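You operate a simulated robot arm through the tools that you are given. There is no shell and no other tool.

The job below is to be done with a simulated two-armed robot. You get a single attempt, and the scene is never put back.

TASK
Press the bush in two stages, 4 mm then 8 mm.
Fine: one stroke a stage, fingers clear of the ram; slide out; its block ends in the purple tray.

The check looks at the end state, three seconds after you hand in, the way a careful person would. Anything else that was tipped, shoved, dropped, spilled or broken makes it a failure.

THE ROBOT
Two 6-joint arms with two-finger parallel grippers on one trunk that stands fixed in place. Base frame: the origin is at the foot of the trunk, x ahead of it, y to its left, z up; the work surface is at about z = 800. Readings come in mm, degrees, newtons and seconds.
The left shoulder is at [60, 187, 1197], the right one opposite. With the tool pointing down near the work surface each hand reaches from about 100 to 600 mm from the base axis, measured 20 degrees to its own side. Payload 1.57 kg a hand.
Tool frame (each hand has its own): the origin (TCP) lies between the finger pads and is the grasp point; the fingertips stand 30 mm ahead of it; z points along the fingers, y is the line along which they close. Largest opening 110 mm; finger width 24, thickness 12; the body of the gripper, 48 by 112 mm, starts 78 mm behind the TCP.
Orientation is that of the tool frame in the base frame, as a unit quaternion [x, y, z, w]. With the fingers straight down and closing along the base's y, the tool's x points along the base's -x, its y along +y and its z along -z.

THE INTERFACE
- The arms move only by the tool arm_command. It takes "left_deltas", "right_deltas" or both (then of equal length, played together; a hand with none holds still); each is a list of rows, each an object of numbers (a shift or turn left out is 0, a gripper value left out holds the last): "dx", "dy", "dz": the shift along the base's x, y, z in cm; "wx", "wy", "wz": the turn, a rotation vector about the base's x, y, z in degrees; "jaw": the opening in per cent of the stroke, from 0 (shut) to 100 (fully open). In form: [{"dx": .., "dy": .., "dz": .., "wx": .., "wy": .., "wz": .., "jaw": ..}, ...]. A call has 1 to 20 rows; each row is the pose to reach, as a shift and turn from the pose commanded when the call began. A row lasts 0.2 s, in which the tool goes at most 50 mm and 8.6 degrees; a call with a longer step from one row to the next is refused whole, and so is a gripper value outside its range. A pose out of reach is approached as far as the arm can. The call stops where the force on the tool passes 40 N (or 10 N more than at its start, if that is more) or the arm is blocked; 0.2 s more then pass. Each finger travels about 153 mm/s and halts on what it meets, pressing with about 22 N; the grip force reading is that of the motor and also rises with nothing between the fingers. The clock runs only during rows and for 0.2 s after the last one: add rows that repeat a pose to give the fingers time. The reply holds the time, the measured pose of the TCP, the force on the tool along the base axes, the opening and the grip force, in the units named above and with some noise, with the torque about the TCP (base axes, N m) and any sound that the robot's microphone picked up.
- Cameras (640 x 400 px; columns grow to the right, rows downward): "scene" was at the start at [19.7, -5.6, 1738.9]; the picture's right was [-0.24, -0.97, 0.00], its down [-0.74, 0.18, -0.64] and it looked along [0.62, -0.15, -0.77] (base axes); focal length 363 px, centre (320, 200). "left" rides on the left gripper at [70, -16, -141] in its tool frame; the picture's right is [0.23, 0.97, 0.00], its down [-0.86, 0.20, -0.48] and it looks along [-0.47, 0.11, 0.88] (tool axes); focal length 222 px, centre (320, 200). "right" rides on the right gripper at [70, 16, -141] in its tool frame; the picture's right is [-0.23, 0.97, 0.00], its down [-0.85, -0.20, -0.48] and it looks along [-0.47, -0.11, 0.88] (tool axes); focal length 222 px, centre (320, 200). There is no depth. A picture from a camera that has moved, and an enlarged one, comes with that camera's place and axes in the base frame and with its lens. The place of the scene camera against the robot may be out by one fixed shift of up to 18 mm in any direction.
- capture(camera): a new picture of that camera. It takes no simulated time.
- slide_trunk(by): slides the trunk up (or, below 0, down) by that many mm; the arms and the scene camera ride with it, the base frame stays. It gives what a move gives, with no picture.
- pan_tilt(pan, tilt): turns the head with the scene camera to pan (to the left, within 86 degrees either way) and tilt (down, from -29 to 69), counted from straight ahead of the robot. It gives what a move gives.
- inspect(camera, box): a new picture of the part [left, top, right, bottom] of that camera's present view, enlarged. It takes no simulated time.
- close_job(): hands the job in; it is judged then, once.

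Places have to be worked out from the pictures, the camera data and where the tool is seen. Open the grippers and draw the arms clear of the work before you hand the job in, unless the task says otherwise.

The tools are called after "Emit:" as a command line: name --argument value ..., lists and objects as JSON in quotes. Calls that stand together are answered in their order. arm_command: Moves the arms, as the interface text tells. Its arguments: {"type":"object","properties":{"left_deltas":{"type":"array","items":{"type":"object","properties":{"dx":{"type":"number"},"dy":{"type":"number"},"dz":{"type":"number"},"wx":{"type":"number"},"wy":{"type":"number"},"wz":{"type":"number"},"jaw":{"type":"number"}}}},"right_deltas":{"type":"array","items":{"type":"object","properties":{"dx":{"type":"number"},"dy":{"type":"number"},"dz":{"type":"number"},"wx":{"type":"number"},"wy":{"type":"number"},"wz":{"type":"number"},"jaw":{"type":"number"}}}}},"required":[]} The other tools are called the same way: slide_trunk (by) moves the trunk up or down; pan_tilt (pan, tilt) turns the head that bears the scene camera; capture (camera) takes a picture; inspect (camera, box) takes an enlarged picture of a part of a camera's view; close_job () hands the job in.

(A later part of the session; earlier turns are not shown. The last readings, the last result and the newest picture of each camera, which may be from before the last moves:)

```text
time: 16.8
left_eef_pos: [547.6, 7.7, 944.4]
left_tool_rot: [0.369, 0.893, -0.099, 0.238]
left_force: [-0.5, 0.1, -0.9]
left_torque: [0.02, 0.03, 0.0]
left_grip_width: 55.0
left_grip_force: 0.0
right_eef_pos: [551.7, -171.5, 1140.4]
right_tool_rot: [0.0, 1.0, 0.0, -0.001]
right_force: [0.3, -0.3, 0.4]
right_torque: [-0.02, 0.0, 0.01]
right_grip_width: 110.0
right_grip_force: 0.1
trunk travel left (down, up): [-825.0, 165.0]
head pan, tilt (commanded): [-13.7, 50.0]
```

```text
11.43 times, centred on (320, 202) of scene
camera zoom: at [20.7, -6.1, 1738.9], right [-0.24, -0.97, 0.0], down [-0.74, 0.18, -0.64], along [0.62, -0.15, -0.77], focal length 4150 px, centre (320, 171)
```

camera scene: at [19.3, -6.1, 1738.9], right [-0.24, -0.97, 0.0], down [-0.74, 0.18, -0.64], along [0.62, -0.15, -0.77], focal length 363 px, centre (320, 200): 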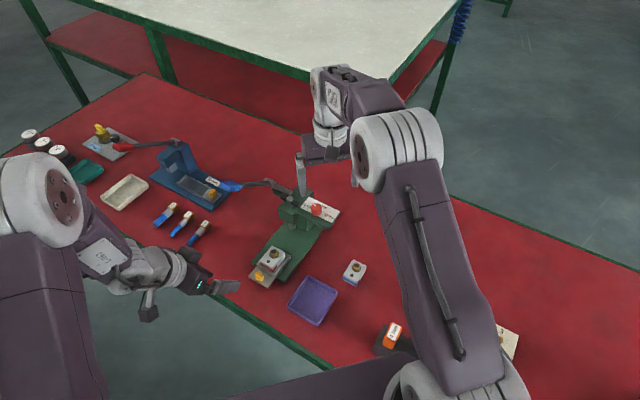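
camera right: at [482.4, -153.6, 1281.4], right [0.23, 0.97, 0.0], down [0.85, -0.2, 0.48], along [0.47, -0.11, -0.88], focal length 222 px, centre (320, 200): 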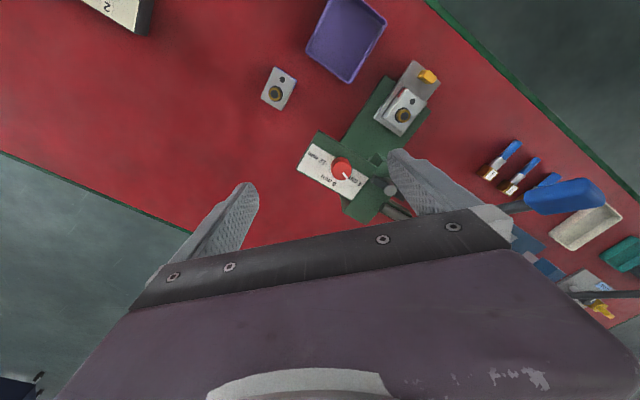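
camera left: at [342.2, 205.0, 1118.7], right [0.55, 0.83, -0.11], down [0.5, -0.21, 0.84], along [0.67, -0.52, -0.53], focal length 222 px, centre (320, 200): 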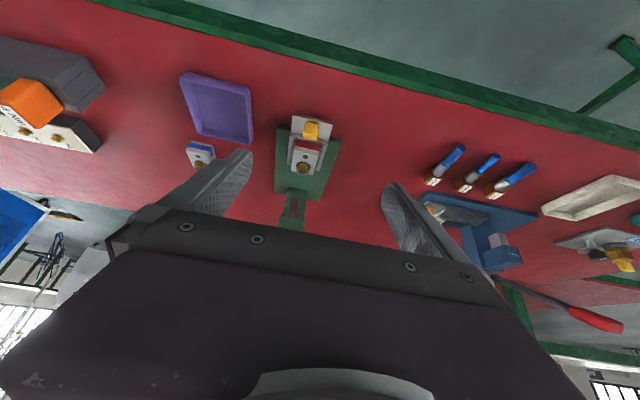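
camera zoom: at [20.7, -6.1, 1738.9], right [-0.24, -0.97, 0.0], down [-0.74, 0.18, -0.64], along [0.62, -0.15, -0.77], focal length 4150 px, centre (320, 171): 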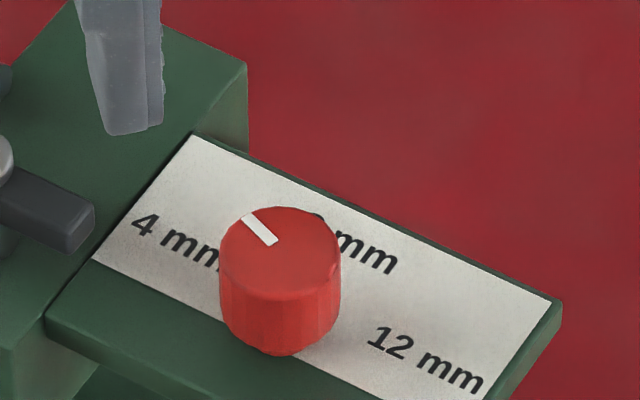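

The pointer sits on the 4 mm side (about 68° from the 8 mm direction, labels about 70–74° apart), so the dial is at 4 mm. Next I measure the lever handle precisely from the right and scene cameras.

Emit:
inspect --camera "right" --box '[480, 150, 640, 250]'

Emit:
inspect --camera "scene" --box '[210, 170, 310, 230]'

```text
4.00 times, centred on (560, 200) of right
camera zoom: at [482.8, -154.0, 1281.6], right [0.23, 0.97, 0.0], down [0.85, -0.2, 0.48], along [0.47, -0.11, -0.88], focal length 888 px, centre (-640, 200)
```

zoom: 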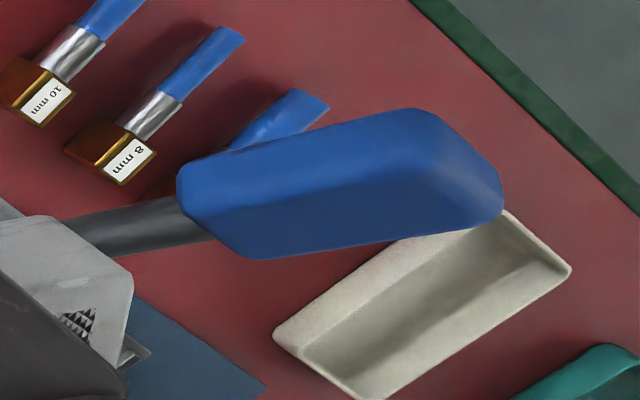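

```text
6.40 times, centred on (260, 200) of scene
camera zoom: at [20.7, -6.1, 1738.9], right [-0.24, -0.97, 0.0], down [-0.74, 0.18, -0.64], along [0.62, -0.15, -0.77], focal length 2324 px, centre (704, 200)
```

zoom: 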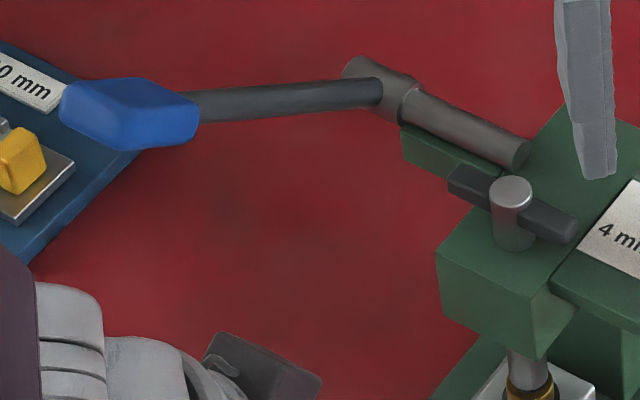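

Lever geometry: pivot axis through about (723,-45,996) along (0.707,0.707,0), handle centre about (632,47,1099), raised 38.5°. I withdraw the left hand clear to the front-left and pitch it to the handle's slope, so the fingers can take the handle from above and below.

Emit:
arm_command --left_deltas '[{"dx": -1.2, "dy": 2.6, "dz": 2.4, "wx": -2.6, "wy": -2.6}, {"dx": -2.2, "dy": 5.2, "dz": 5, "wx": -5.1, "wy": -5.1}, {"dx": -3, "dy": 8, "dz": 8, "wx": -7.7, "wy": -7.7}, {"dx": -3.8, "dy": 10.6, "dz": 11, "wx": -10.2, "wy": -10.2}, {"dx": -4.4, "dy": 12.8, "dz": 14, "wx": -12.8, "wy": -12.8}, {"dx": -4.8, "dy": 14.2, "dz": 15.6, "wx": -15.2, "wy": -15.2}, {"dx": -4.8, "dy": 14.2, "dz": 15.6, "wx": -15.2, "wy": -15.2}]'

```text
time: 18.4
left_eef_pos: [497.6, 148.9, 1098.1]
left_tool_rot: [0.345, 0.832, -0.166, 0.401]
left_force: [0.4, -0.5, 0.3]
left_torque: [-0.01, -0.03, 0.01]
left_grip_width: 55.1
left_grip_force: 0.1
right_eef_pos: [550.4, -171.2, 1141.0]
right_tool_rot: [0.001, 1.0, 0.0, 0.0]
right_force: [-0.4, 0.1, 0.0]
right_torque: [0.04, -0.03, 0.0]
right_grip_width: 109.9
right_grip_force: 0.0
trunk travel left (down, up): [-825.0, 165.0]
head pan, tilt (commanded): [-13.7, 50.0]
```

The pitch is right (tool axis (0.55,-0.55,-0.62)). Now I roll the hand 90° about its own axis so the fingers close in the lever's swing plane.

Emit:
arm_command --left_deltas '[{"wx": -4.53, "wy": 4.53, "wz": 5.09}, {"wx": -9.05, "wy": 9.05, "wz": 10.18}, {"wx": -13.58, "wy": 13.58, "wz": 15.27}, {"wx": -18.1, "wy": 18.1, "wz": 20.36}, {"wx": -22.6, "wy": 22.6, "wz": 25.45}, {"wx": -27.2, "wy": 27.2, "wz": 30.5}, {"wx": -31.7, "wy": 31.7, "wz": 35.6}, {"wx": -36.2, "wy": 36.2, "wz": 40.7}, {"wx": -40.7, "wy": 40.7, "wz": 45.8}, {"wx": -45.3, "wy": 45.3, "wz": 50.9}, {"wx": -49.8, "wy": 49.8, "wz": 56}, {"wx": -49.8, "wy": 49.8, "wz": 56}]'

Emit:
capture --camera "left"

Emit:
capture --camera "scene"

```text
time: 21.0
left_eef_pos: [498.6, 148.7, 1098.1]
left_tool_rot: [-0.345, 0.832, -0.401, 0.166]
left_force: [0.5, 0.1, -0.4]
left_torque: [0.02, 0.0, -0.02]
left_grip_width: 55.1
left_grip_force: 0.1
right_eef_pos: [551.7, -170.0, 1140.1]
right_tool_rot: [0.0, 1.0, 0.0, 0.0]
right_force: [-0.3, 0.1, 0.6]
right_torque: [0.05, 0.0, 0.0]
right_grip_width: 110.5
right_grip_force: 0.1
trunk travel left (down, up): [-825.0, 165.0]
head pan, tilt (commanded): [-13.7, 50.0]
```

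```text
taken
camera left: at [376.9, 170.9, 1200.4], right [-0.59, 0.27, -0.76], down [0.25, 0.96, 0.14], along [0.77, -0.11, -0.63], focal length 222 px, centre (320, 200)
```

left: 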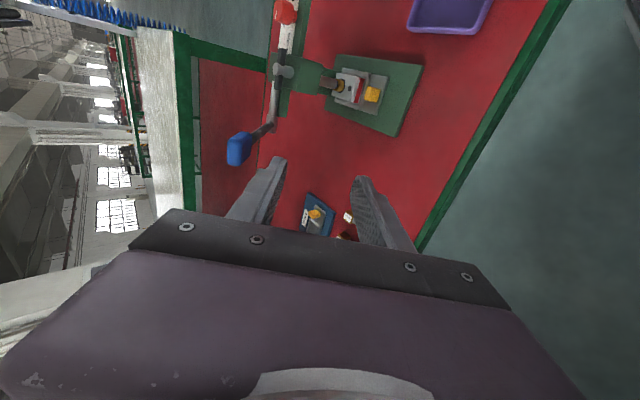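

```text
taken
camera scene: at [19.8, -5.5, 1738.9], right [-0.24, -0.97, 0.0], down [-0.74, 0.18, -0.64], along [0.62, -0.15, -0.77], focal length 363 px, centre (320, 200)
```

scene: 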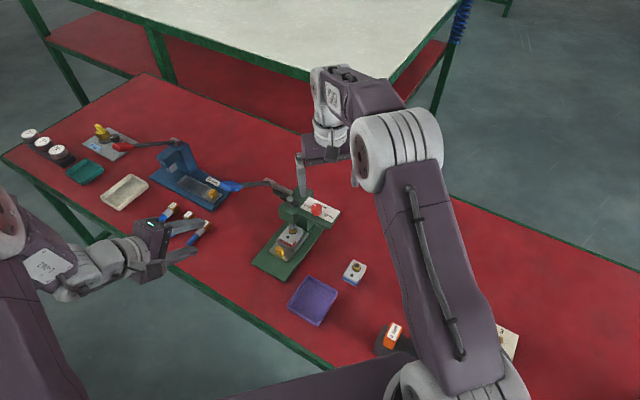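

The roll worked and the left camera now sees the lever from the side. I zoom in to refine the handle position.

Emit:
inspect --camera "left" --box '[210, 90, 310, 190]'

Emit:
inspect --camera "left" --box '[250, 50, 400, 150]'

```text
4.00 times, centred on (260, 140) of left
camera zoom: at [376.9, 170.9, 1200.4], right [-0.59, 0.27, -0.76], down [0.25, 0.96, 0.14], along [0.77, -0.11, -0.63], focal length 888 px, centre (560, 440)
```

zoom: 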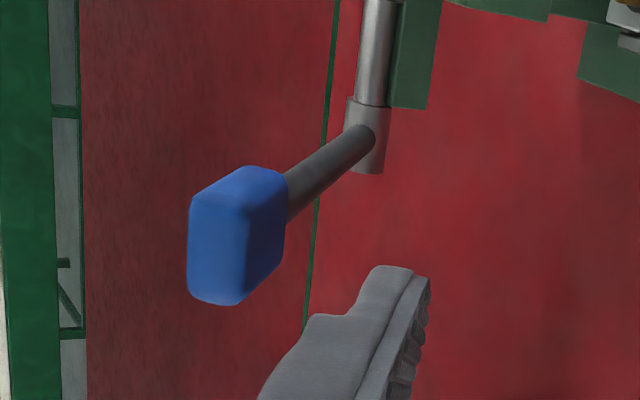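

```text
4.00 times, centred on (325, 100) of left
camera zoom: at [376.9, 170.9, 1200.4], right [-0.59, 0.27, -0.76], down [0.25, 0.96, 0.14], along [0.77, -0.11, -0.63], focal length 888 px, centre (300, 600)
```

zoom: 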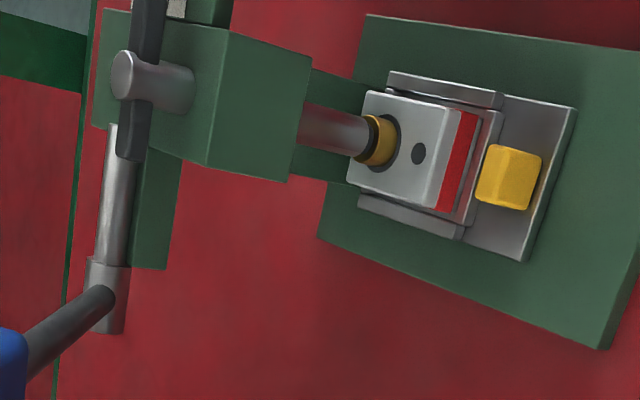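

The ram face is only a small gap above the bush. The refined handle centre is about (631,52,1097); I move to a pre-grasp pose 75 mm back along the handle axis.

Emit:
arm_command --left_deltas '[{"dx": 2.3, "dy": -1.4, "dz": 2.0}, {"dx": 4.6, "dy": -2.8, "dz": 4.0}, {"dx": 6.9, "dy": -4.2, "dz": 4.56}, {"dx": 9.1, "dy": -5.5, "dz": 4.56}, {"dx": 9.1, "dy": -5.5, "dz": 4.56}]'

Emit:
capture --camera "left"

Emit:
inspect --camera "scene" --box '[180, 150, 320, 250]'

```text
time: 22.2
left_eef_pos: [588.5, 94.9, 1143.3]
left_tool_rot: [-0.345, 0.832, -0.401, 0.167]
left_force: [0.5, 0.8, -0.4]
left_torque: [-0.02, 0.02, 0.01]
left_grip_width: 55.0
left_grip_force: 0.0
right_eef_pos: [551.2, -169.6, 1141.3]
right_tool_rot: [0.0, 1.0, 0.0, 0.0]
right_force: [0.3, -0.1, -0.9]
right_torque: [0.0, 0.02, 0.0]
right_grip_width: 110.0
right_grip_force: 0.1
trunk travel left (down, up): [-825.0, 165.0]
head pan, tilt (commanded): [-13.7, 50.0]
```

```text
taken
camera left: at [467.5, 116.8, 1244.9], right [-0.59, 0.27, -0.76], down [0.25, 0.96, 0.14], along [0.77, -0.11, -0.63], focal length 222 px, centre (320, 200)
```

left: 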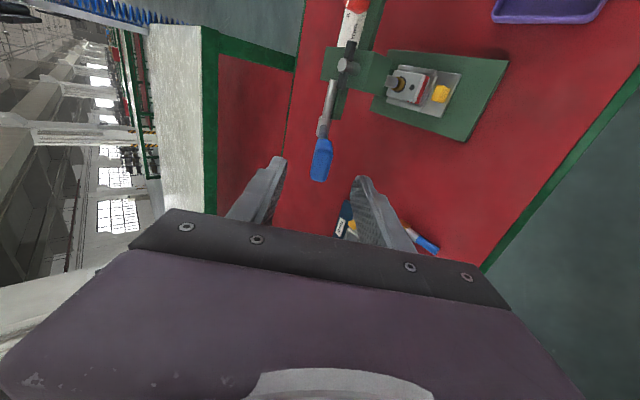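

```text
4.00 times, centred on (250, 200) of scene
camera zoom: at [19.3, -5.4, 1738.9], right [-0.24, -0.97, 0.0], down [-0.74, 0.18, -0.64], along [0.62, -0.15, -0.77], focal length 1453 px, centre (600, 200)
```

zoom: 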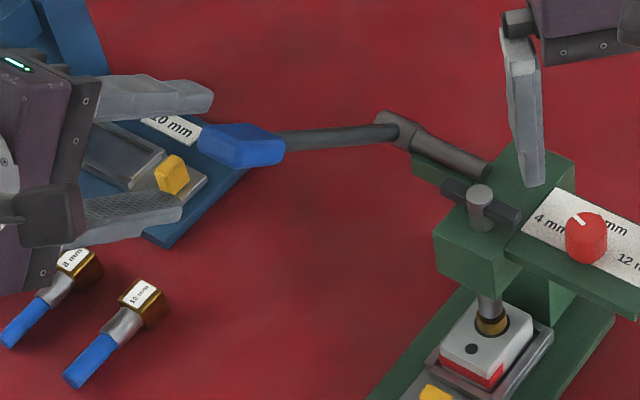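

The handle lies right on the tool's axis line between the fingers. I zoom to check the handle's slope against the tool axis.

Emit:
inspect --camera "left" --box '[260, 90, 380, 200]'

```text
3.64 times, centred on (320, 145) of left
camera zoom: at [467.5, 116.8, 1244.9], right [-0.59, 0.27, -0.76], down [0.25, 0.96, 0.14], along [0.77, -0.11, -0.63], focal length 808 px, centre (320, 400)
```

zoom: 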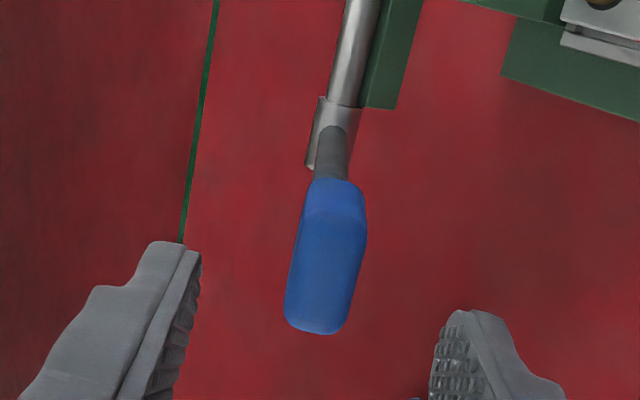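

The tip of the handle is about 60 mm ahead and within 2 mm of the tool axis, sloped about 40°. I slide the open fingers over it along the axis.

Emit:
arm_command --left_deltas '[{"dx": 1.4, "dy": -1.4, "dz": -1.7}, {"dx": 2.8, "dy": -2.8, "dz": -3.3}, {"dx": 4.2, "dy": -4.2, "dz": -5.0}, {"dx": 4.2, "dy": -4.2, "dz": -5.0}]'

Emit:
inspect --camera "left" --box '[240, 90, 400, 220]'

Emit:
inspect --camera "scene" --box '[180, 150, 320, 250]'

```text
time: 23.2
left_eef_pos: [629.2, 53.2, 1095.5]
left_tool_rot: [-0.345, 0.832, -0.401, 0.166]
left_force: [0.9, -0.5, 0.0]
left_torque: [-0.01, 0.04, -0.01]
left_grip_width: 55.0
left_grip_force: 0.0
right_eef_pos: [552.0, -171.7, 1139.7]
right_tool_rot: [-0.001, 1.0, 0.0, 0.001]
right_force: [0.6, -0.2, 0.4]
right_torque: [-0.02, 0.03, -0.03]
right_grip_width: 110.1
right_grip_force: 0.1
trunk travel left (down, up): [-825.0, 165.0]
head pan, tilt (commanded): [-13.7, 50.0]
```

```text
3.08 times, centred on (320, 155) of left
camera zoom: at [508.9, 74.4, 1195.9], right [-0.59, 0.27, -0.76], down [0.25, 0.96, 0.14], along [0.77, -0.11, -0.63], focal length 684 px, centre (320, 338)
```

zoom: 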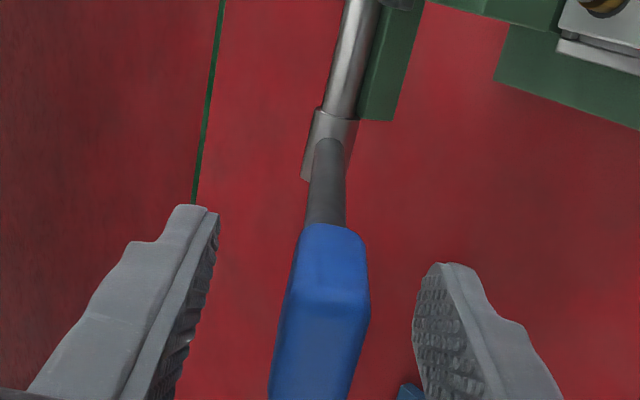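

```text
4.00 times, centred on (250, 200) of scene
camera zoom: at [19.8, -5.5, 1738.9], right [-0.24, -0.97, 0.0], down [-0.74, 0.18, -0.64], along [0.62, -0.15, -0.77], focal length 1453 px, centre (600, 200)
```

zoom: 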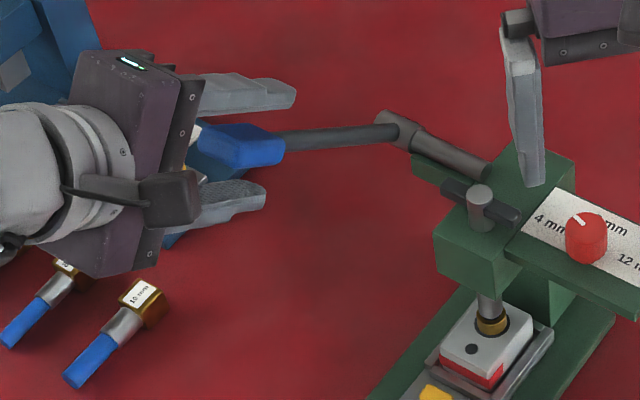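

The handle sits between the fingers. I close the jaws on it now, holding still.

Emit:
arm_command --left_deltas '[{"jaw": 8}, {"jaw": 8}, {"jaw": 8}]'

Emit:
inspect --camera "left" --box '[240, 90, 400, 220]'

Emit:
inspect --camera "left" --box '[300, 20, 480, 140]'

```text
time: 24.0
left_eef_pos: [629.5, 54.8, 1093.5]
left_tool_rot: [-0.345, 0.833, -0.401, 0.165]
left_force: [-6.7, 2.8, -6.5]
left_torque: [1.37, 1.14, 0.17]
left_grip_width: 18.2
left_grip_force: 33.5
right_eef_pos: [551.1, -170.5, 1141.2]
right_tool_rot: [0.0, 1.0, 0.0, 0.0]
right_force: [-0.3, 0.7, -0.2]
right_torque: [0.01, 0.02, -0.01]
right_grip_width: 110.0
right_grip_force: 0.1
trunk travel left (down, up): [-825.0, 165.0]
head pan, tilt (commanded): [-13.7, 50.0]
```

```text
3.08 times, centred on (320, 155) of left
camera zoom: at [508.3, 75.0, 1195.2], right [-0.59, 0.27, -0.76], down [0.25, 0.96, 0.14], along [0.77, -0.11, -0.63], focal length 684 px, centre (320, 338)
```

zoom: 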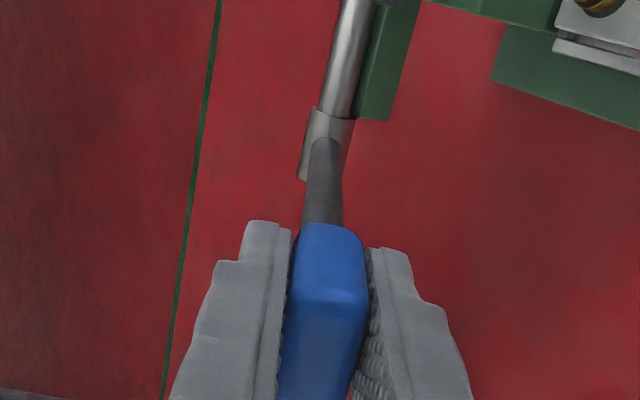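

```text
3.33 times, centred on (390, 80) of left
camera zoom: at [508.3, 75.0, 1195.2], right [-0.59, 0.27, -0.76], down [0.25, 0.96, 0.14], along [0.77, -0.11, -0.63], focal length 740 px, centre (87, 600)
```

zoom: 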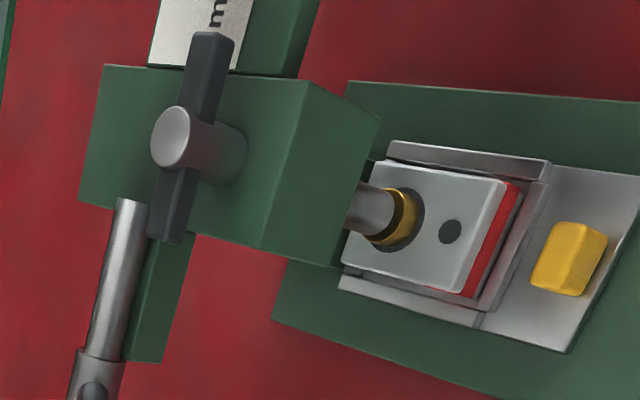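

The handle is held firmly (18 mm). With the dial at 4 mm I begin the first stroke: an arc about the pivot, 20° down in 4° steps, with the hand turning along.

Emit:
arm_command --left_deltas '[{"dx": -0.556, "dy": 0.556, "dz": -1.02, "wx": -2.83, "wy": -2.83}, {"dx": -1.06, "dy": 1.06, "dz": -2.085, "wx": -5.66, "wy": -5.66}, {"dx": -1.51, "dy": 1.51, "dz": -3.2, "wx": -8.49, "wy": -8.49}, {"dx": -1.9, "dy": 1.9, "dz": -4.36, "wx": -11.3, "wy": -11.3}, {"dx": -2.24, "dy": 2.24, "dz": -5.55, "wx": -14.14, "wy": -14.14}]'

Emit:
capture --camera "left"

Emit:
inspect --camera "scene" --box '[210, 160, 350, 270]'

```text
time: 25.2
left_eef_pos: [607.1, 74.6, 1038.3]
left_tool_rot: [-0.311, 0.75, -0.54, 0.223]
left_force: [-5.6, 4.0, -4.0]
left_torque: [1.07, 1.46, -0.73]
left_grip_width: 18.5
left_grip_force: 32.5
right_eef_pos: [549.7, -169.8, 1141.5]
right_tool_rot: [0.0, 1.0, 0.0, 0.0]
right_force: [0.5, 0.0, 0.0]
right_torque: [-0.02, 0.03, 0.02]
right_grip_width: 110.1
right_grip_force: 0.0
trunk travel left (down, up): [-825.0, 165.0]
head pan, tilt (commanded): [-13.7, 50.0]
```

```text
taken
camera left: at [466.0, 117.6, 1099.0], right [-0.38, 0.06, -0.92], down [0.24, 0.97, -0.04], along [0.89, -0.23, -0.38], focal length 222 px, centre (320, 200)
```

left: 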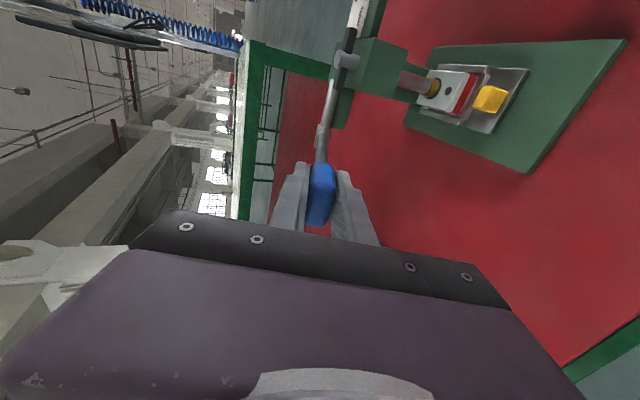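

```text
3.64 times, centred on (280, 215) of scene
camera zoom: at [19.2, -4.5, 1739.0], right [-0.24, -0.97, 0.0], down [-0.74, 0.18, -0.64], along [0.62, -0.15, -0.77], focal length 1321 px, centre (466, 146)
```

zoom: 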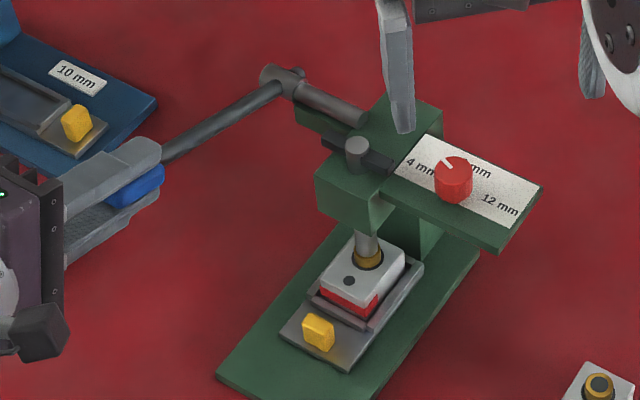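

The lever follows smoothly with little force. I check how far the ram has come down.

Emit:
inspect --camera "left" --box '[320, 20, 540, 160]'

Emit:
inspect --camera "scene" --box '[280, 185, 330, 245]'

```text
2.86 times, centred on (430, 90) of left
camera zoom: at [466.0, 117.6, 1099.0], right [-0.38, 0.06, -0.92], down [0.24, 0.97, -0.04], along [0.89, -0.23, -0.38], focal length 635 px, centre (6, 514)
```

zoom: 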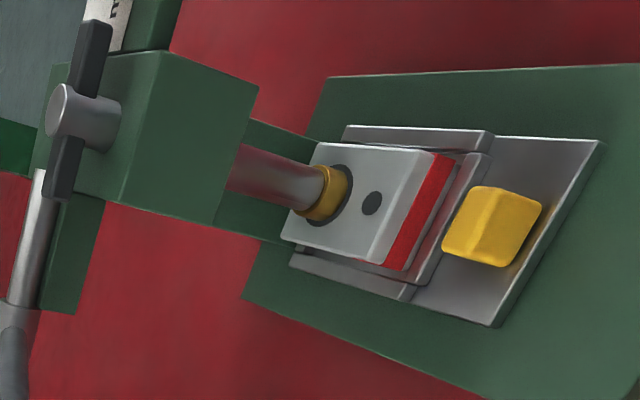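

```text
6.67 times, centred on (305, 215) of scene
camera zoom: at [19.2, -4.5, 1739.0], right [-0.24, -0.97, 0.0], down [-0.74, 0.18, -0.64], along [0.62, -0.15, -0.77], focal length 2421 px, centre (420, 100)
```

zoom: 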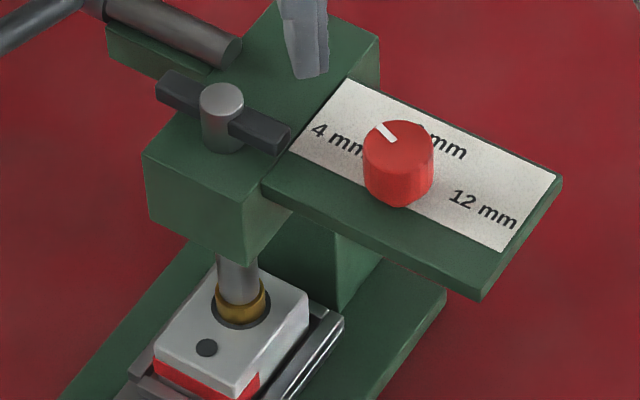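

The ram travels down with the lever and is about to meet the bush. I continue the same stroke in 2° steps so the stop will be felt early.

Emit:
arm_command --left_deltas '[{"dx": -0.146, "dy": 0.146, "dz": -0.609, "wx": -1.41, "wy": -1.41}, {"dx": -0.276, "dy": 0.276, "dz": -1.22, "wx": -2.83, "wy": -2.83}, {"dx": -0.39, "dy": 0.39, "dz": -1.845, "wx": -4.24, "wy": -4.24}, {"dx": -0.49, "dy": 0.49, "dz": -2.47, "wx": -5.66, "wy": -5.66}, {"dx": -0.575, "dy": 0.575, "dz": -3.1, "wx": -7.07, "wy": -7.07}, {"dx": -0.643, "dy": 0.643, "dz": -3.74, "wx": -8.49, "wy": -8.49}]'

Emit:
inspect --camera "left" --box '[320, 20, 540, 160]'

Emit:
inspect --camera "scene" --box '[220, 170, 330, 260]'

```text
time: 26.6
left_eef_pos: [602.2, 81.5, 1004.6]
left_tool_rot: [-0.283, 0.687, -0.617, 0.258]
left_force: [-0.7, 0.0, 14.7]
left_torque: [0.67, 1.47, -0.3]
left_grip_width: 20.0
left_grip_force: 33.8
right_eef_pos: [548.9, -170.1, 1140.9]
right_tool_rot: [0.0, 1.0, 0.0, 0.0]
right_force: [-0.2, 0.2, 0.4]
right_torque: [0.02, 0.03, -0.03]
right_grip_width: 109.9
right_grip_force: 0.1
trunk travel left (down, up): [-825.0, 165.0]
head pan, tilt (commanded): [-13.7, 50.0]
```

```text
2.86 times, centred on (430, 90) of left
camera zoom: at [453.3, 130.5, 1036.5], right [-0.23, -0.09, -0.97], down [0.25, 0.96, -0.15], along [0.94, -0.28, -0.2], focal length 635 px, centre (6, 514)
```

zoom: 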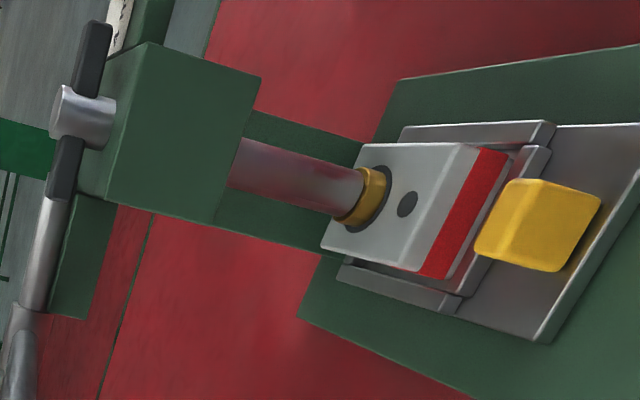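

```text
4.44 times, centred on (275, 215) of scene
camera zoom: at [17.1, -6.1, 1739.4], right [-0.24, -0.97, 0.0], down [-0.74, 0.18, -0.64], along [0.63, -0.15, -0.77], focal length 1614 px, centre (520, 133)
```

zoom: 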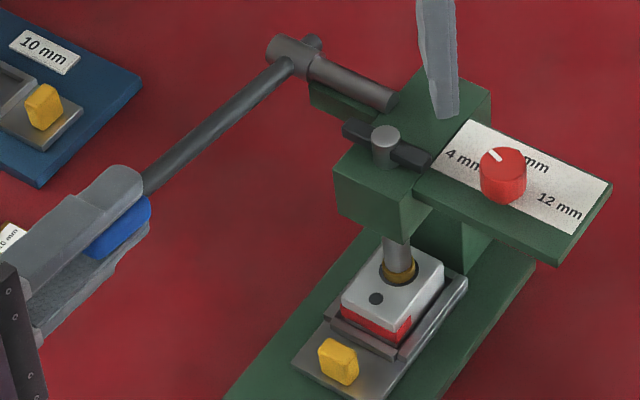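

The reaction is now about 15 N: the bush is being pressed. I keep going down in the same stroke, 2° per step, until the stop takes the load.

Emit:
arm_command --left_deltas '[{"dx": -0.054, "dy": 0.054, "dz": -0.64, "wx": -1.41, "wy": -1.41}, {"dx": -0.09, "dy": 0.09, "dz": -1.28, "wx": -2.83, "wy": -2.83}, {"dx": -0.11, "dy": 0.11, "dz": -1.92, "wx": -4.24, "wy": -4.24}]'

Emit:
inspect --camera "left" --box '[320, 20, 540, 160]'

Emit:
inspect --camera "scene" --box '[220, 170, 330, 260]'

```text
time: 27.1
left_eef_pos: [601.5, 80.6, 1004.7]
left_tool_rot: [-0.274, 0.672, -0.634, 0.267]
left_force: [-8.6, -3.6, 16.8]
left_torque: [0.52, 1.68, 0.99]
left_grip_width: 22.7
left_grip_force: 34.9
right_eef_pos: [547.3, -170.4, 1141.6]
right_tool_rot: [0.0, 1.0, 0.001, 0.001]
right_force: [-0.4, 0.3, -0.1]
right_torque: [-0.01, -0.02, 0.04]
right_grip_width: 109.8
right_grip_force: 0.1
trunk travel left (down, up): [-825.0, 165.0]
head pan, tilt (commanded): [-13.7, 50.0]
stopped in row 2 (left hand): the force on the tool passed its limit at 45 N (the readings are from after the stop); the commanded pose is now the measured one
```

```text
2.86 times, centred on (430, 90) of left
camera zoom: at [452.6, 131.2, 1028.7], right [-0.19, -0.12, -0.97], down [0.26, 0.95, -0.16], along [0.95, -0.29, -0.15], focal length 635 px, centre (6, 514)
```

zoom: 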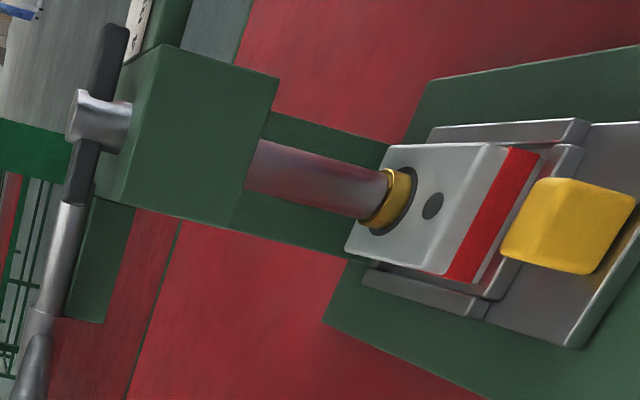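

```text
4.44 times, centred on (275, 215) of scene
camera zoom: at [14.6, -7.2, 1738.9], right [-0.24, -0.97, 0.0], down [-0.74, 0.18, -0.64], along [0.63, -0.15, -0.76], focal length 1614 px, centre (520, 133)
```

zoom: 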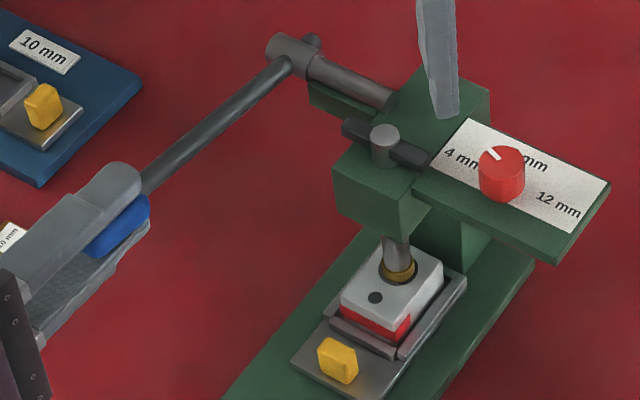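

The call stopped at 45 N with the lever no longer moving, which suggests the 4 mm stop. I examine the bush and the ram's crossbar closely before releasing.

Emit:
inspect --camera "left" --box '[425, 60, 505, 120]'

Emit:
inspect --camera "left" --box '[325, 15, 415, 95]'

Emit:
inspect --camera "scene" --box '[290, 190, 335, 245]'

Emit:
inspect --camera "right" --box '[345, 130, 425, 200]'

```text
6.67 times, centred on (465, 90) of left
camera zoom: at [452.6, 131.2, 1028.7], right [-0.19, -0.12, -0.97], down [0.26, 0.95, -0.16], along [0.95, -0.29, -0.15], focal length 1481 px, centre (-647, 933)
```

zoom: 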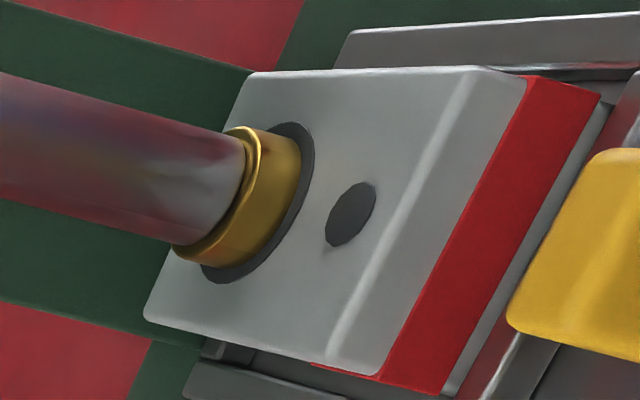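

```text
5.00 times, centred on (370, 55) of left
camera zoom: at [452.6, 131.2, 1028.7], right [-0.19, -0.12, -0.97], down [0.26, 0.95, -0.16], along [0.95, -0.29, -0.15], focal length 1111 px, centre (70, 925)
```

zoom: 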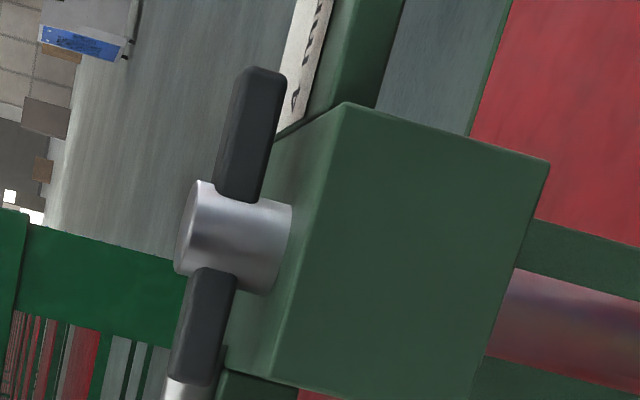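

```text
7.27 times, centred on (312, 218) of scene
camera zoom: at [14.6, -7.2, 1738.9], right [-0.24, -0.97, 0.0], down [-0.74, 0.18, -0.64], along [0.63, -0.15, -0.76], focal length 2641 px, centre (374, 73)
```

zoom: 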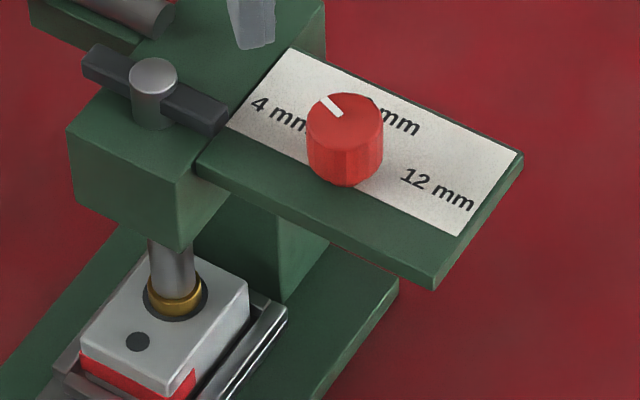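

```text
5.71 times, centred on (385, 165) of right
camera zoom: at [478.5, -155.0, 1283.2], right [0.23, 0.97, 0.0], down [0.85, -0.2, 0.48], along [0.47, -0.11, -0.88], focal length 1269 px, centre (-51, 400)
```

zoom: 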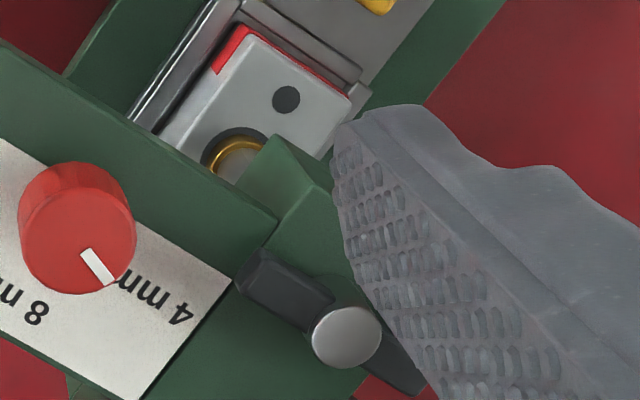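

The bush now stands about 8 mm proud (it was about 12 mm), and more load gave no more travel, so the 4 mm stop is reached. I raise the lever back along the same arc, turning the hand with it.

Emit:
arm_command --left_deltas '[{"dx": 0.173, "dy": -0.173, "dz": 1.26, "wx": 4.5, "wy": 4.5}, {"dx": 0.41, "dy": -0.41, "dz": 2.5, "wx": 8.4, "wy": 8.4}, {"dx": 0.7, "dy": -0.7, "dz": 3.72, "wx": 11.9, "wy": 11.9}, {"dx": 1.06, "dy": -1.06, "dz": 4.9, "wx": 14.8, "wy": 14.8}, {"dx": 1.47, "dy": -1.47, "dz": 6.04, "wx": 17.6, "wy": 17.6}, {"dx": 1.94, "dy": -1.94, "dz": 7.14, "wx": 20.4, "wy": 20.4}, {"dx": 2.46, "dy": -2.46, "dz": 8.2, "wx": 23.3, "wy": 23.3}, {"dx": 2.84, "dy": -2.75, "dz": 8.88, "wx": 25, "wy": 25}, {"dx": 2.84, "dy": -2.75, "dz": 8.88, "wx": 25, "wy": 25}]'

Emit:
inspect --camera "left" --box '[300, 20, 480, 140]'

Emit:
inspect --camera "scene" --box '[210, 160, 340, 270]'

```text
time: 29.1
left_eef_pos: [631.5, 52.6, 1092.4]
left_tool_rot: [-0.343, 0.834, -0.398, 0.166]
left_force: [-12.5, -2.2, -4.9]
left_torque: [0.56, 1.72, 0.29]
left_grip_width: 17.9
left_grip_force: 32.4
right_eef_pos: [549.1, -171.8, 1141.8]
right_tool_rot: [0.0, 1.0, 0.0, 0.001]
right_force: [-0.4, -0.1, 0.0]
right_torque: [0.01, 0.01, -0.02]
right_grip_width: 110.0
right_grip_force: 0.0
trunk travel left (down, up): [-825.0, 165.0]
head pan, tilt (commanded): [-13.7, 50.0]
```

```text
3.33 times, centred on (390, 80) of left
camera zoom: at [510.6, 74.9, 1194.1], right [-0.59, 0.28, -0.76], down [0.26, 0.95, 0.15], along [0.77, -0.11, -0.63], focal length 740 px, centre (87, 600)
```

zoom: 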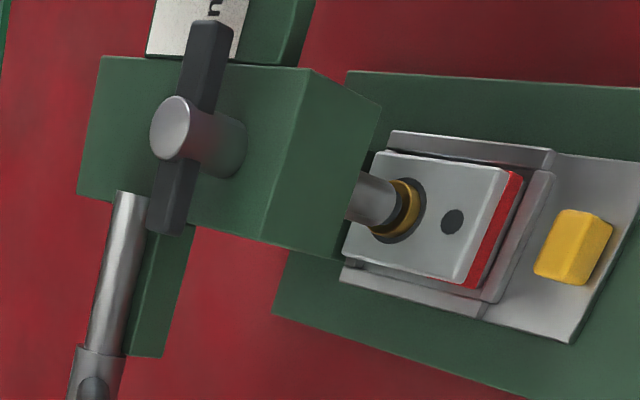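

```text
3.64 times, centred on (275, 215) of scene
camera zoom: at [17.2, -6.5, 1738.9], right [-0.24, -0.97, 0.0], down [-0.74, 0.18, -0.64], along [0.63, -0.15, -0.77], focal length 1321 px, centre (484, 146)
```

zoom: 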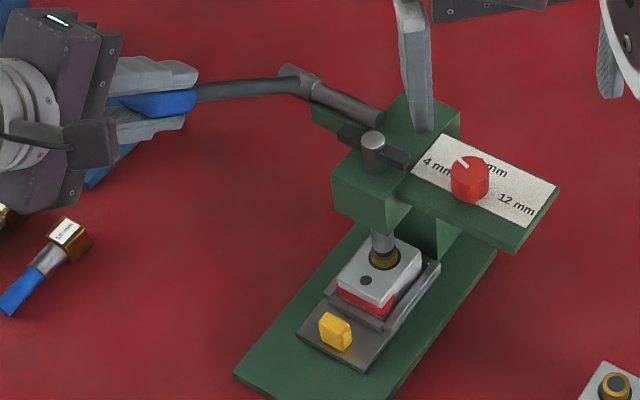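

The bush has gone down by one stage and the ram is up again. The left hand keeps hold of the raised lever while the right hand goes over the dial, turning +45° so that the later -68° turn stays within easy wrist range.

Emit:
arm_command --right_deltas '[{"dx": 0.7, "dy": 0.35, "dz": -0.5, "wz": 7.5}, {"dx": 1.4, "dy": 0.7, "dz": -1, "wz": 15}, {"dx": 2.1, "dy": 1.05, "dz": -2, "wz": 22.5}, {"dx": 2.8, "dy": 1.4, "dz": -3, "wz": 30}, {"dx": 3.5, "dy": 1.75, "dz": -4, "wz": 37.5}, {"dx": 4.1, "dy": 2.0, "dz": -5, "wz": 45}, {"dx": 4.1, "dy": 2.0, "dz": -5, "wz": 45}]'

Emit:
capture --camera "right"

Emit:
inspect --camera "right" --box '[260, 110, 390, 220]'

Emit:
inspect --camera "scene" --box '[250, 130, 400, 240]'

```text
time: 30.6
left_eef_pos: [631.9, 53.9, 1093.3]
left_tool_rot: [-0.342, 0.834, -0.398, 0.168]
left_force: [-13.0, -4.9, -4.7]
left_torque: [0.52, 1.63, 0.31]
left_grip_width: 18.4
left_grip_force: 32.6
right_eef_pos: [590.8, -152.1, 1092.5]
right_tool_rot: [-0.384, 0.923, 0.001, 0.001]
right_force: [-0.6, 0.3, 0.5]
right_torque: [0.04, 0.0, 0.0]
right_grip_width: 110.0
right_grip_force: 0.0
trunk travel left (down, up): [-825.0, 165.0]
head pan, tilt (commanded): [-13.7, 50.0]
```

```text
taken
camera right: at [530.8, -189.1, 1232.3], right [-0.53, 0.85, 0.0], down [0.74, 0.46, 0.48], along [0.41, 0.25, -0.88], focal length 222 px, centre (320, 200)
```

right: 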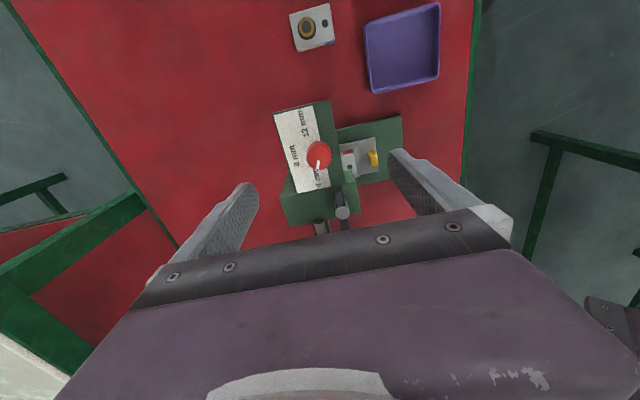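

```text
3.64 times, centred on (325, 165) of right
camera zoom: at [530.8, -189.1, 1232.3], right [-0.53, 0.85, 0.0], down [0.74, 0.46, 0.48], along [0.41, 0.25, -0.88], focal length 808 px, centre (302, 327)
```

zoom: 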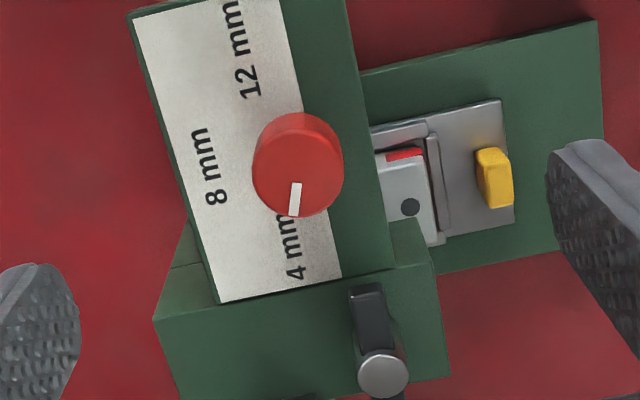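

```text
3.64 times, centred on (325, 185) of scene
camera zoom: at [17.2, -7.0, 1738.9], right [-0.24, -0.97, 0.0], down [-0.74, 0.18, -0.64], along [0.63, -0.15, -0.77], focal length 1321 px, centre (302, 254)
```

zoom: 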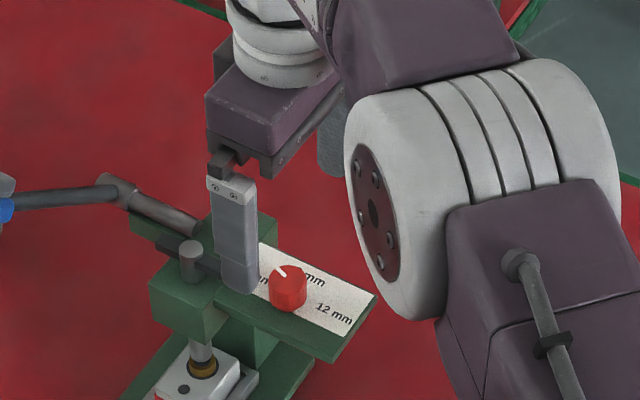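

The pointer clearly points at "4 mm" here, and the knob axis comes out at about (593,-152) with its top near z=1000. I narrow the jaws to about 50 mm and descend around the knob.

Emit:
arm_command --right_deltas '[{"dx": 0.25, "dz": -1, "jaw": 46}, {"dx": 0.25, "dz": -2, "jaw": 46}, {"dx": 0.25, "dz": -4, "jaw": 46}, {"dx": 0.25, "dz": -5.8, "jaw": 46}, {"dx": 0.25, "dz": -6.6, "jaw": 46}, {"dx": 0.25, "dz": -6.6, "jaw": 46}]'

Emit:
inspect --camera "right" --box '[250, 120, 390, 230]'

Emit:
inspect --camera "scene" --box '[265, 160, 355, 230]'

```text
time: 32.0
left_eef_pos: [631.4, 53.5, 1092.6]
left_tool_rot: [-0.342, 0.835, -0.398, 0.168]
left_force: [-12.0, -3.9, -4.8]
left_torque: [0.64, 1.53, 0.47]
left_grip_width: 18.1
left_grip_force: 33.0
right_eef_pos: [592.7, -152.5, 1026.3]
right_tool_rot: [-0.382, 0.924, 0.001, 0.001]
right_force: [-0.5, -1.4, 1.1]
right_torque: [-0.04, 0.0, 0.0]
right_grip_width: 50.6
right_grip_force: 0.1
trunk travel left (down, up): [-825.0, 165.0]
head pan, tilt (commanded): [-13.7, 50.0]
```

```text
3.64 times, centred on (320, 175) of right
camera zoom: at [532.8, -190.0, 1166.6], right [-0.53, 0.85, 0.0], down [0.75, 0.46, 0.48], along [0.41, 0.25, -0.88], focal length 808 px, centre (320, 291)
```

zoom: 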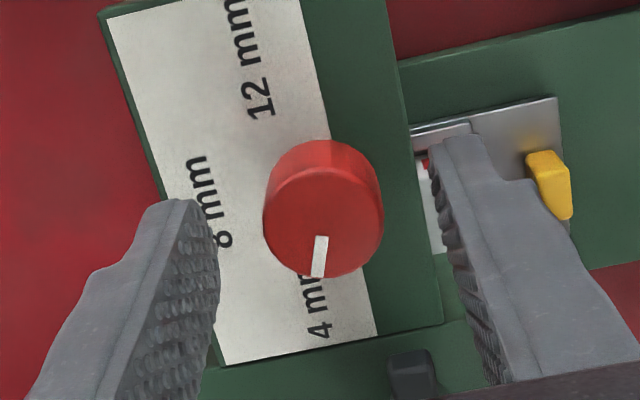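

```text
5.71 times, centred on (310, 195) of scene
camera zoom: at [17.2, -7.1, 1738.9], right [-0.24, -0.97, 0.0], down [-0.74, 0.18, -0.64], along [0.63, -0.15, -0.77], focal length 2075 px, centre (377, 229)
```

zoom: 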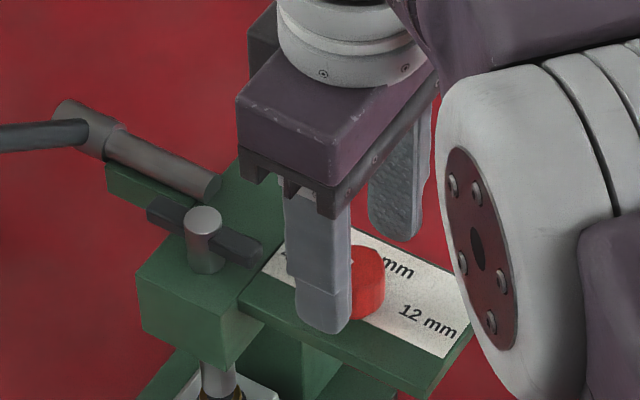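

Centred on the knob within 2 mm. I go down another 9 mm and close on it.

Emit:
arm_command --right_deltas '[{"dx": 0.12, "dy": 0.12, "dz": -0.5}, {"dx": 0.12, "dy": 0.12, "dz": -0.9}, {"dx": 0.12, "dy": 0.12, "dz": -0.9, "jaw": 12}, {"dx": 0.12, "dy": 0.12, "dz": -0.9, "jaw": 12}, {"dx": 0.12, "dy": 0.12, "dz": -0.9, "jaw": 12}]'

Emit:
inspect --camera "right" --box '[250, 120, 390, 230]'

Emit:
inspect --camera "scene" --box '[265, 160, 355, 230]'

```text
time: 33.2
left_eef_pos: [632.1, 53.0, 1093.4]
left_tool_rot: [-0.342, 0.835, -0.398, 0.168]
left_force: [-15.7, -1.7, -1.9]
left_torque: [0.6, 1.6, 0.43]
left_grip_width: 18.2
left_grip_force: 33.0
right_eef_pos: [594.8, -150.6, 1016.7]
right_tool_rot: [-0.382, 0.924, -0.001, 0.002]
right_force: [4.4, -1.9, -1.3]
right_torque: [-0.04, 0.21, 0.02]
right_grip_width: 27.5
right_grip_force: 37.5
trunk travel left (down, up): [-825.0, 165.0]
head pan, tilt (commanded): [-13.7, 50.0]
```

```text
3.64 times, centred on (320, 175) of right
camera zoom: at [534.5, -187.9, 1158.0], right [-0.53, 0.85, 0.0], down [0.74, 0.46, 0.48], along [0.41, 0.25, -0.88], focal length 808 px, centre (320, 291)
```

zoom: 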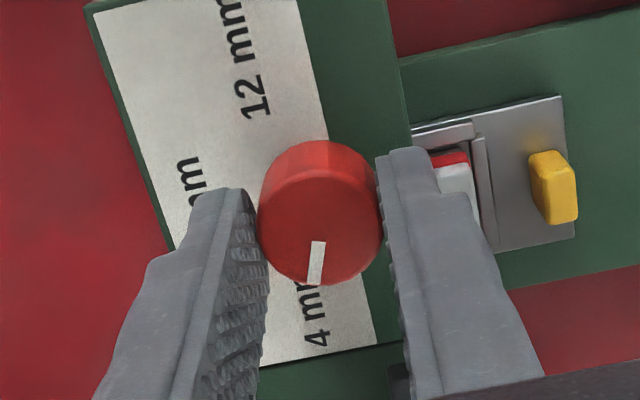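

```text
5.71 times, centred on (310, 195) of scene
camera zoom: at [17.3, -7.1, 1739.0], right [-0.24, -0.97, 0.0], down [-0.74, 0.18, -0.64], along [0.63, -0.15, -0.77], focal length 2075 px, centre (377, 229)
```

zoom: 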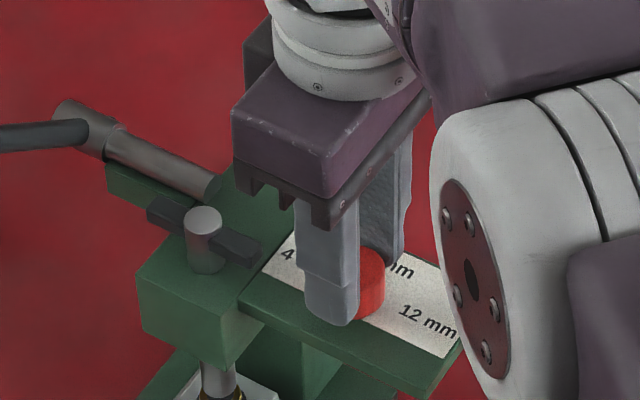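

The knob is held (27.5 mm). I turn it -68° about the vertical, from the 4 mm mark to the 8 mm mark.

Emit:
arm_command --right_deltas '[{"wz": -6}, {"wz": -13}, {"wz": -20}, {"wz": -27}, {"wz": -34}, {"wz": -41}, {"wz": -48}, {"wz": -55}, {"wz": -62}, {"wz": -68}, {"wz": -68}]'

Emit:
inspect --camera "right" --box '[240, 110, 400, 230]'

Emit:
inspect --camera "scene" --box '[265, 160, 355, 230]'

```text
time: 35.6
left_eef_pos: [632.0, 53.5, 1092.6]
left_tool_rot: [-0.343, 0.835, -0.397, 0.168]
left_force: [-10.0, -3.4, -5.4]
left_torque: [0.6, 1.6, 0.39]
left_grip_width: 18.2
left_grip_force: 33.0
right_eef_pos: [595.5, -150.0, 1017.0]
right_tool_rot: [0.2, 0.98, 0.001, 0.003]
right_force: [6.9, -6.6, 15.9]
right_torque: [-0.83, -0.88, 0.0]
right_grip_width: 27.8
right_grip_force: 38.4
trunk travel left (down, up): [-825.0, 165.0]
head pan, tilt (commanded): [-13.7, 50.0]
```

```text
3.33 times, centred on (320, 170) of right
camera zoom: at [537.2, -107.6, 1157.8], right [0.59, 0.81, 0.0], down [0.71, -0.52, 0.48], along [0.39, -0.28, -0.88], focal length 740 px, centre (320, 300)
```

zoom: 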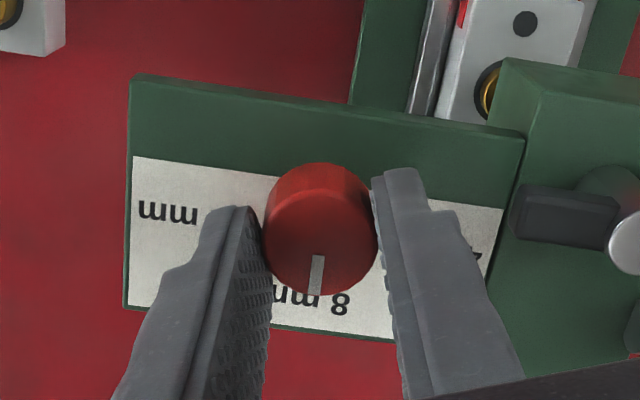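

```text
5.71 times, centred on (310, 195) of scene
camera zoom: at [17.3, -7.2, 1739.0], right [-0.24, -0.97, 0.0], down [-0.74, 0.18, -0.64], along [0.63, -0.15, -0.77], focal length 2075 px, centre (377, 229)
```

zoom: 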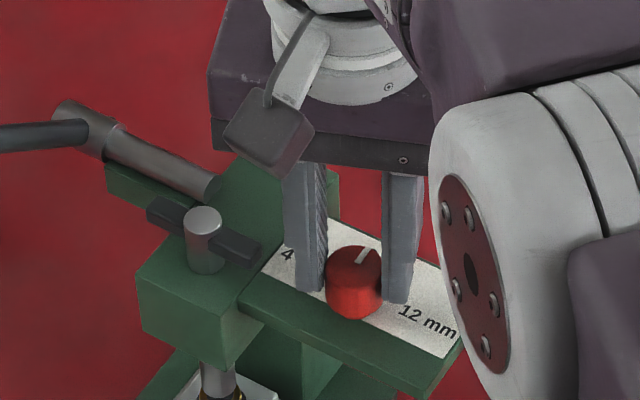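

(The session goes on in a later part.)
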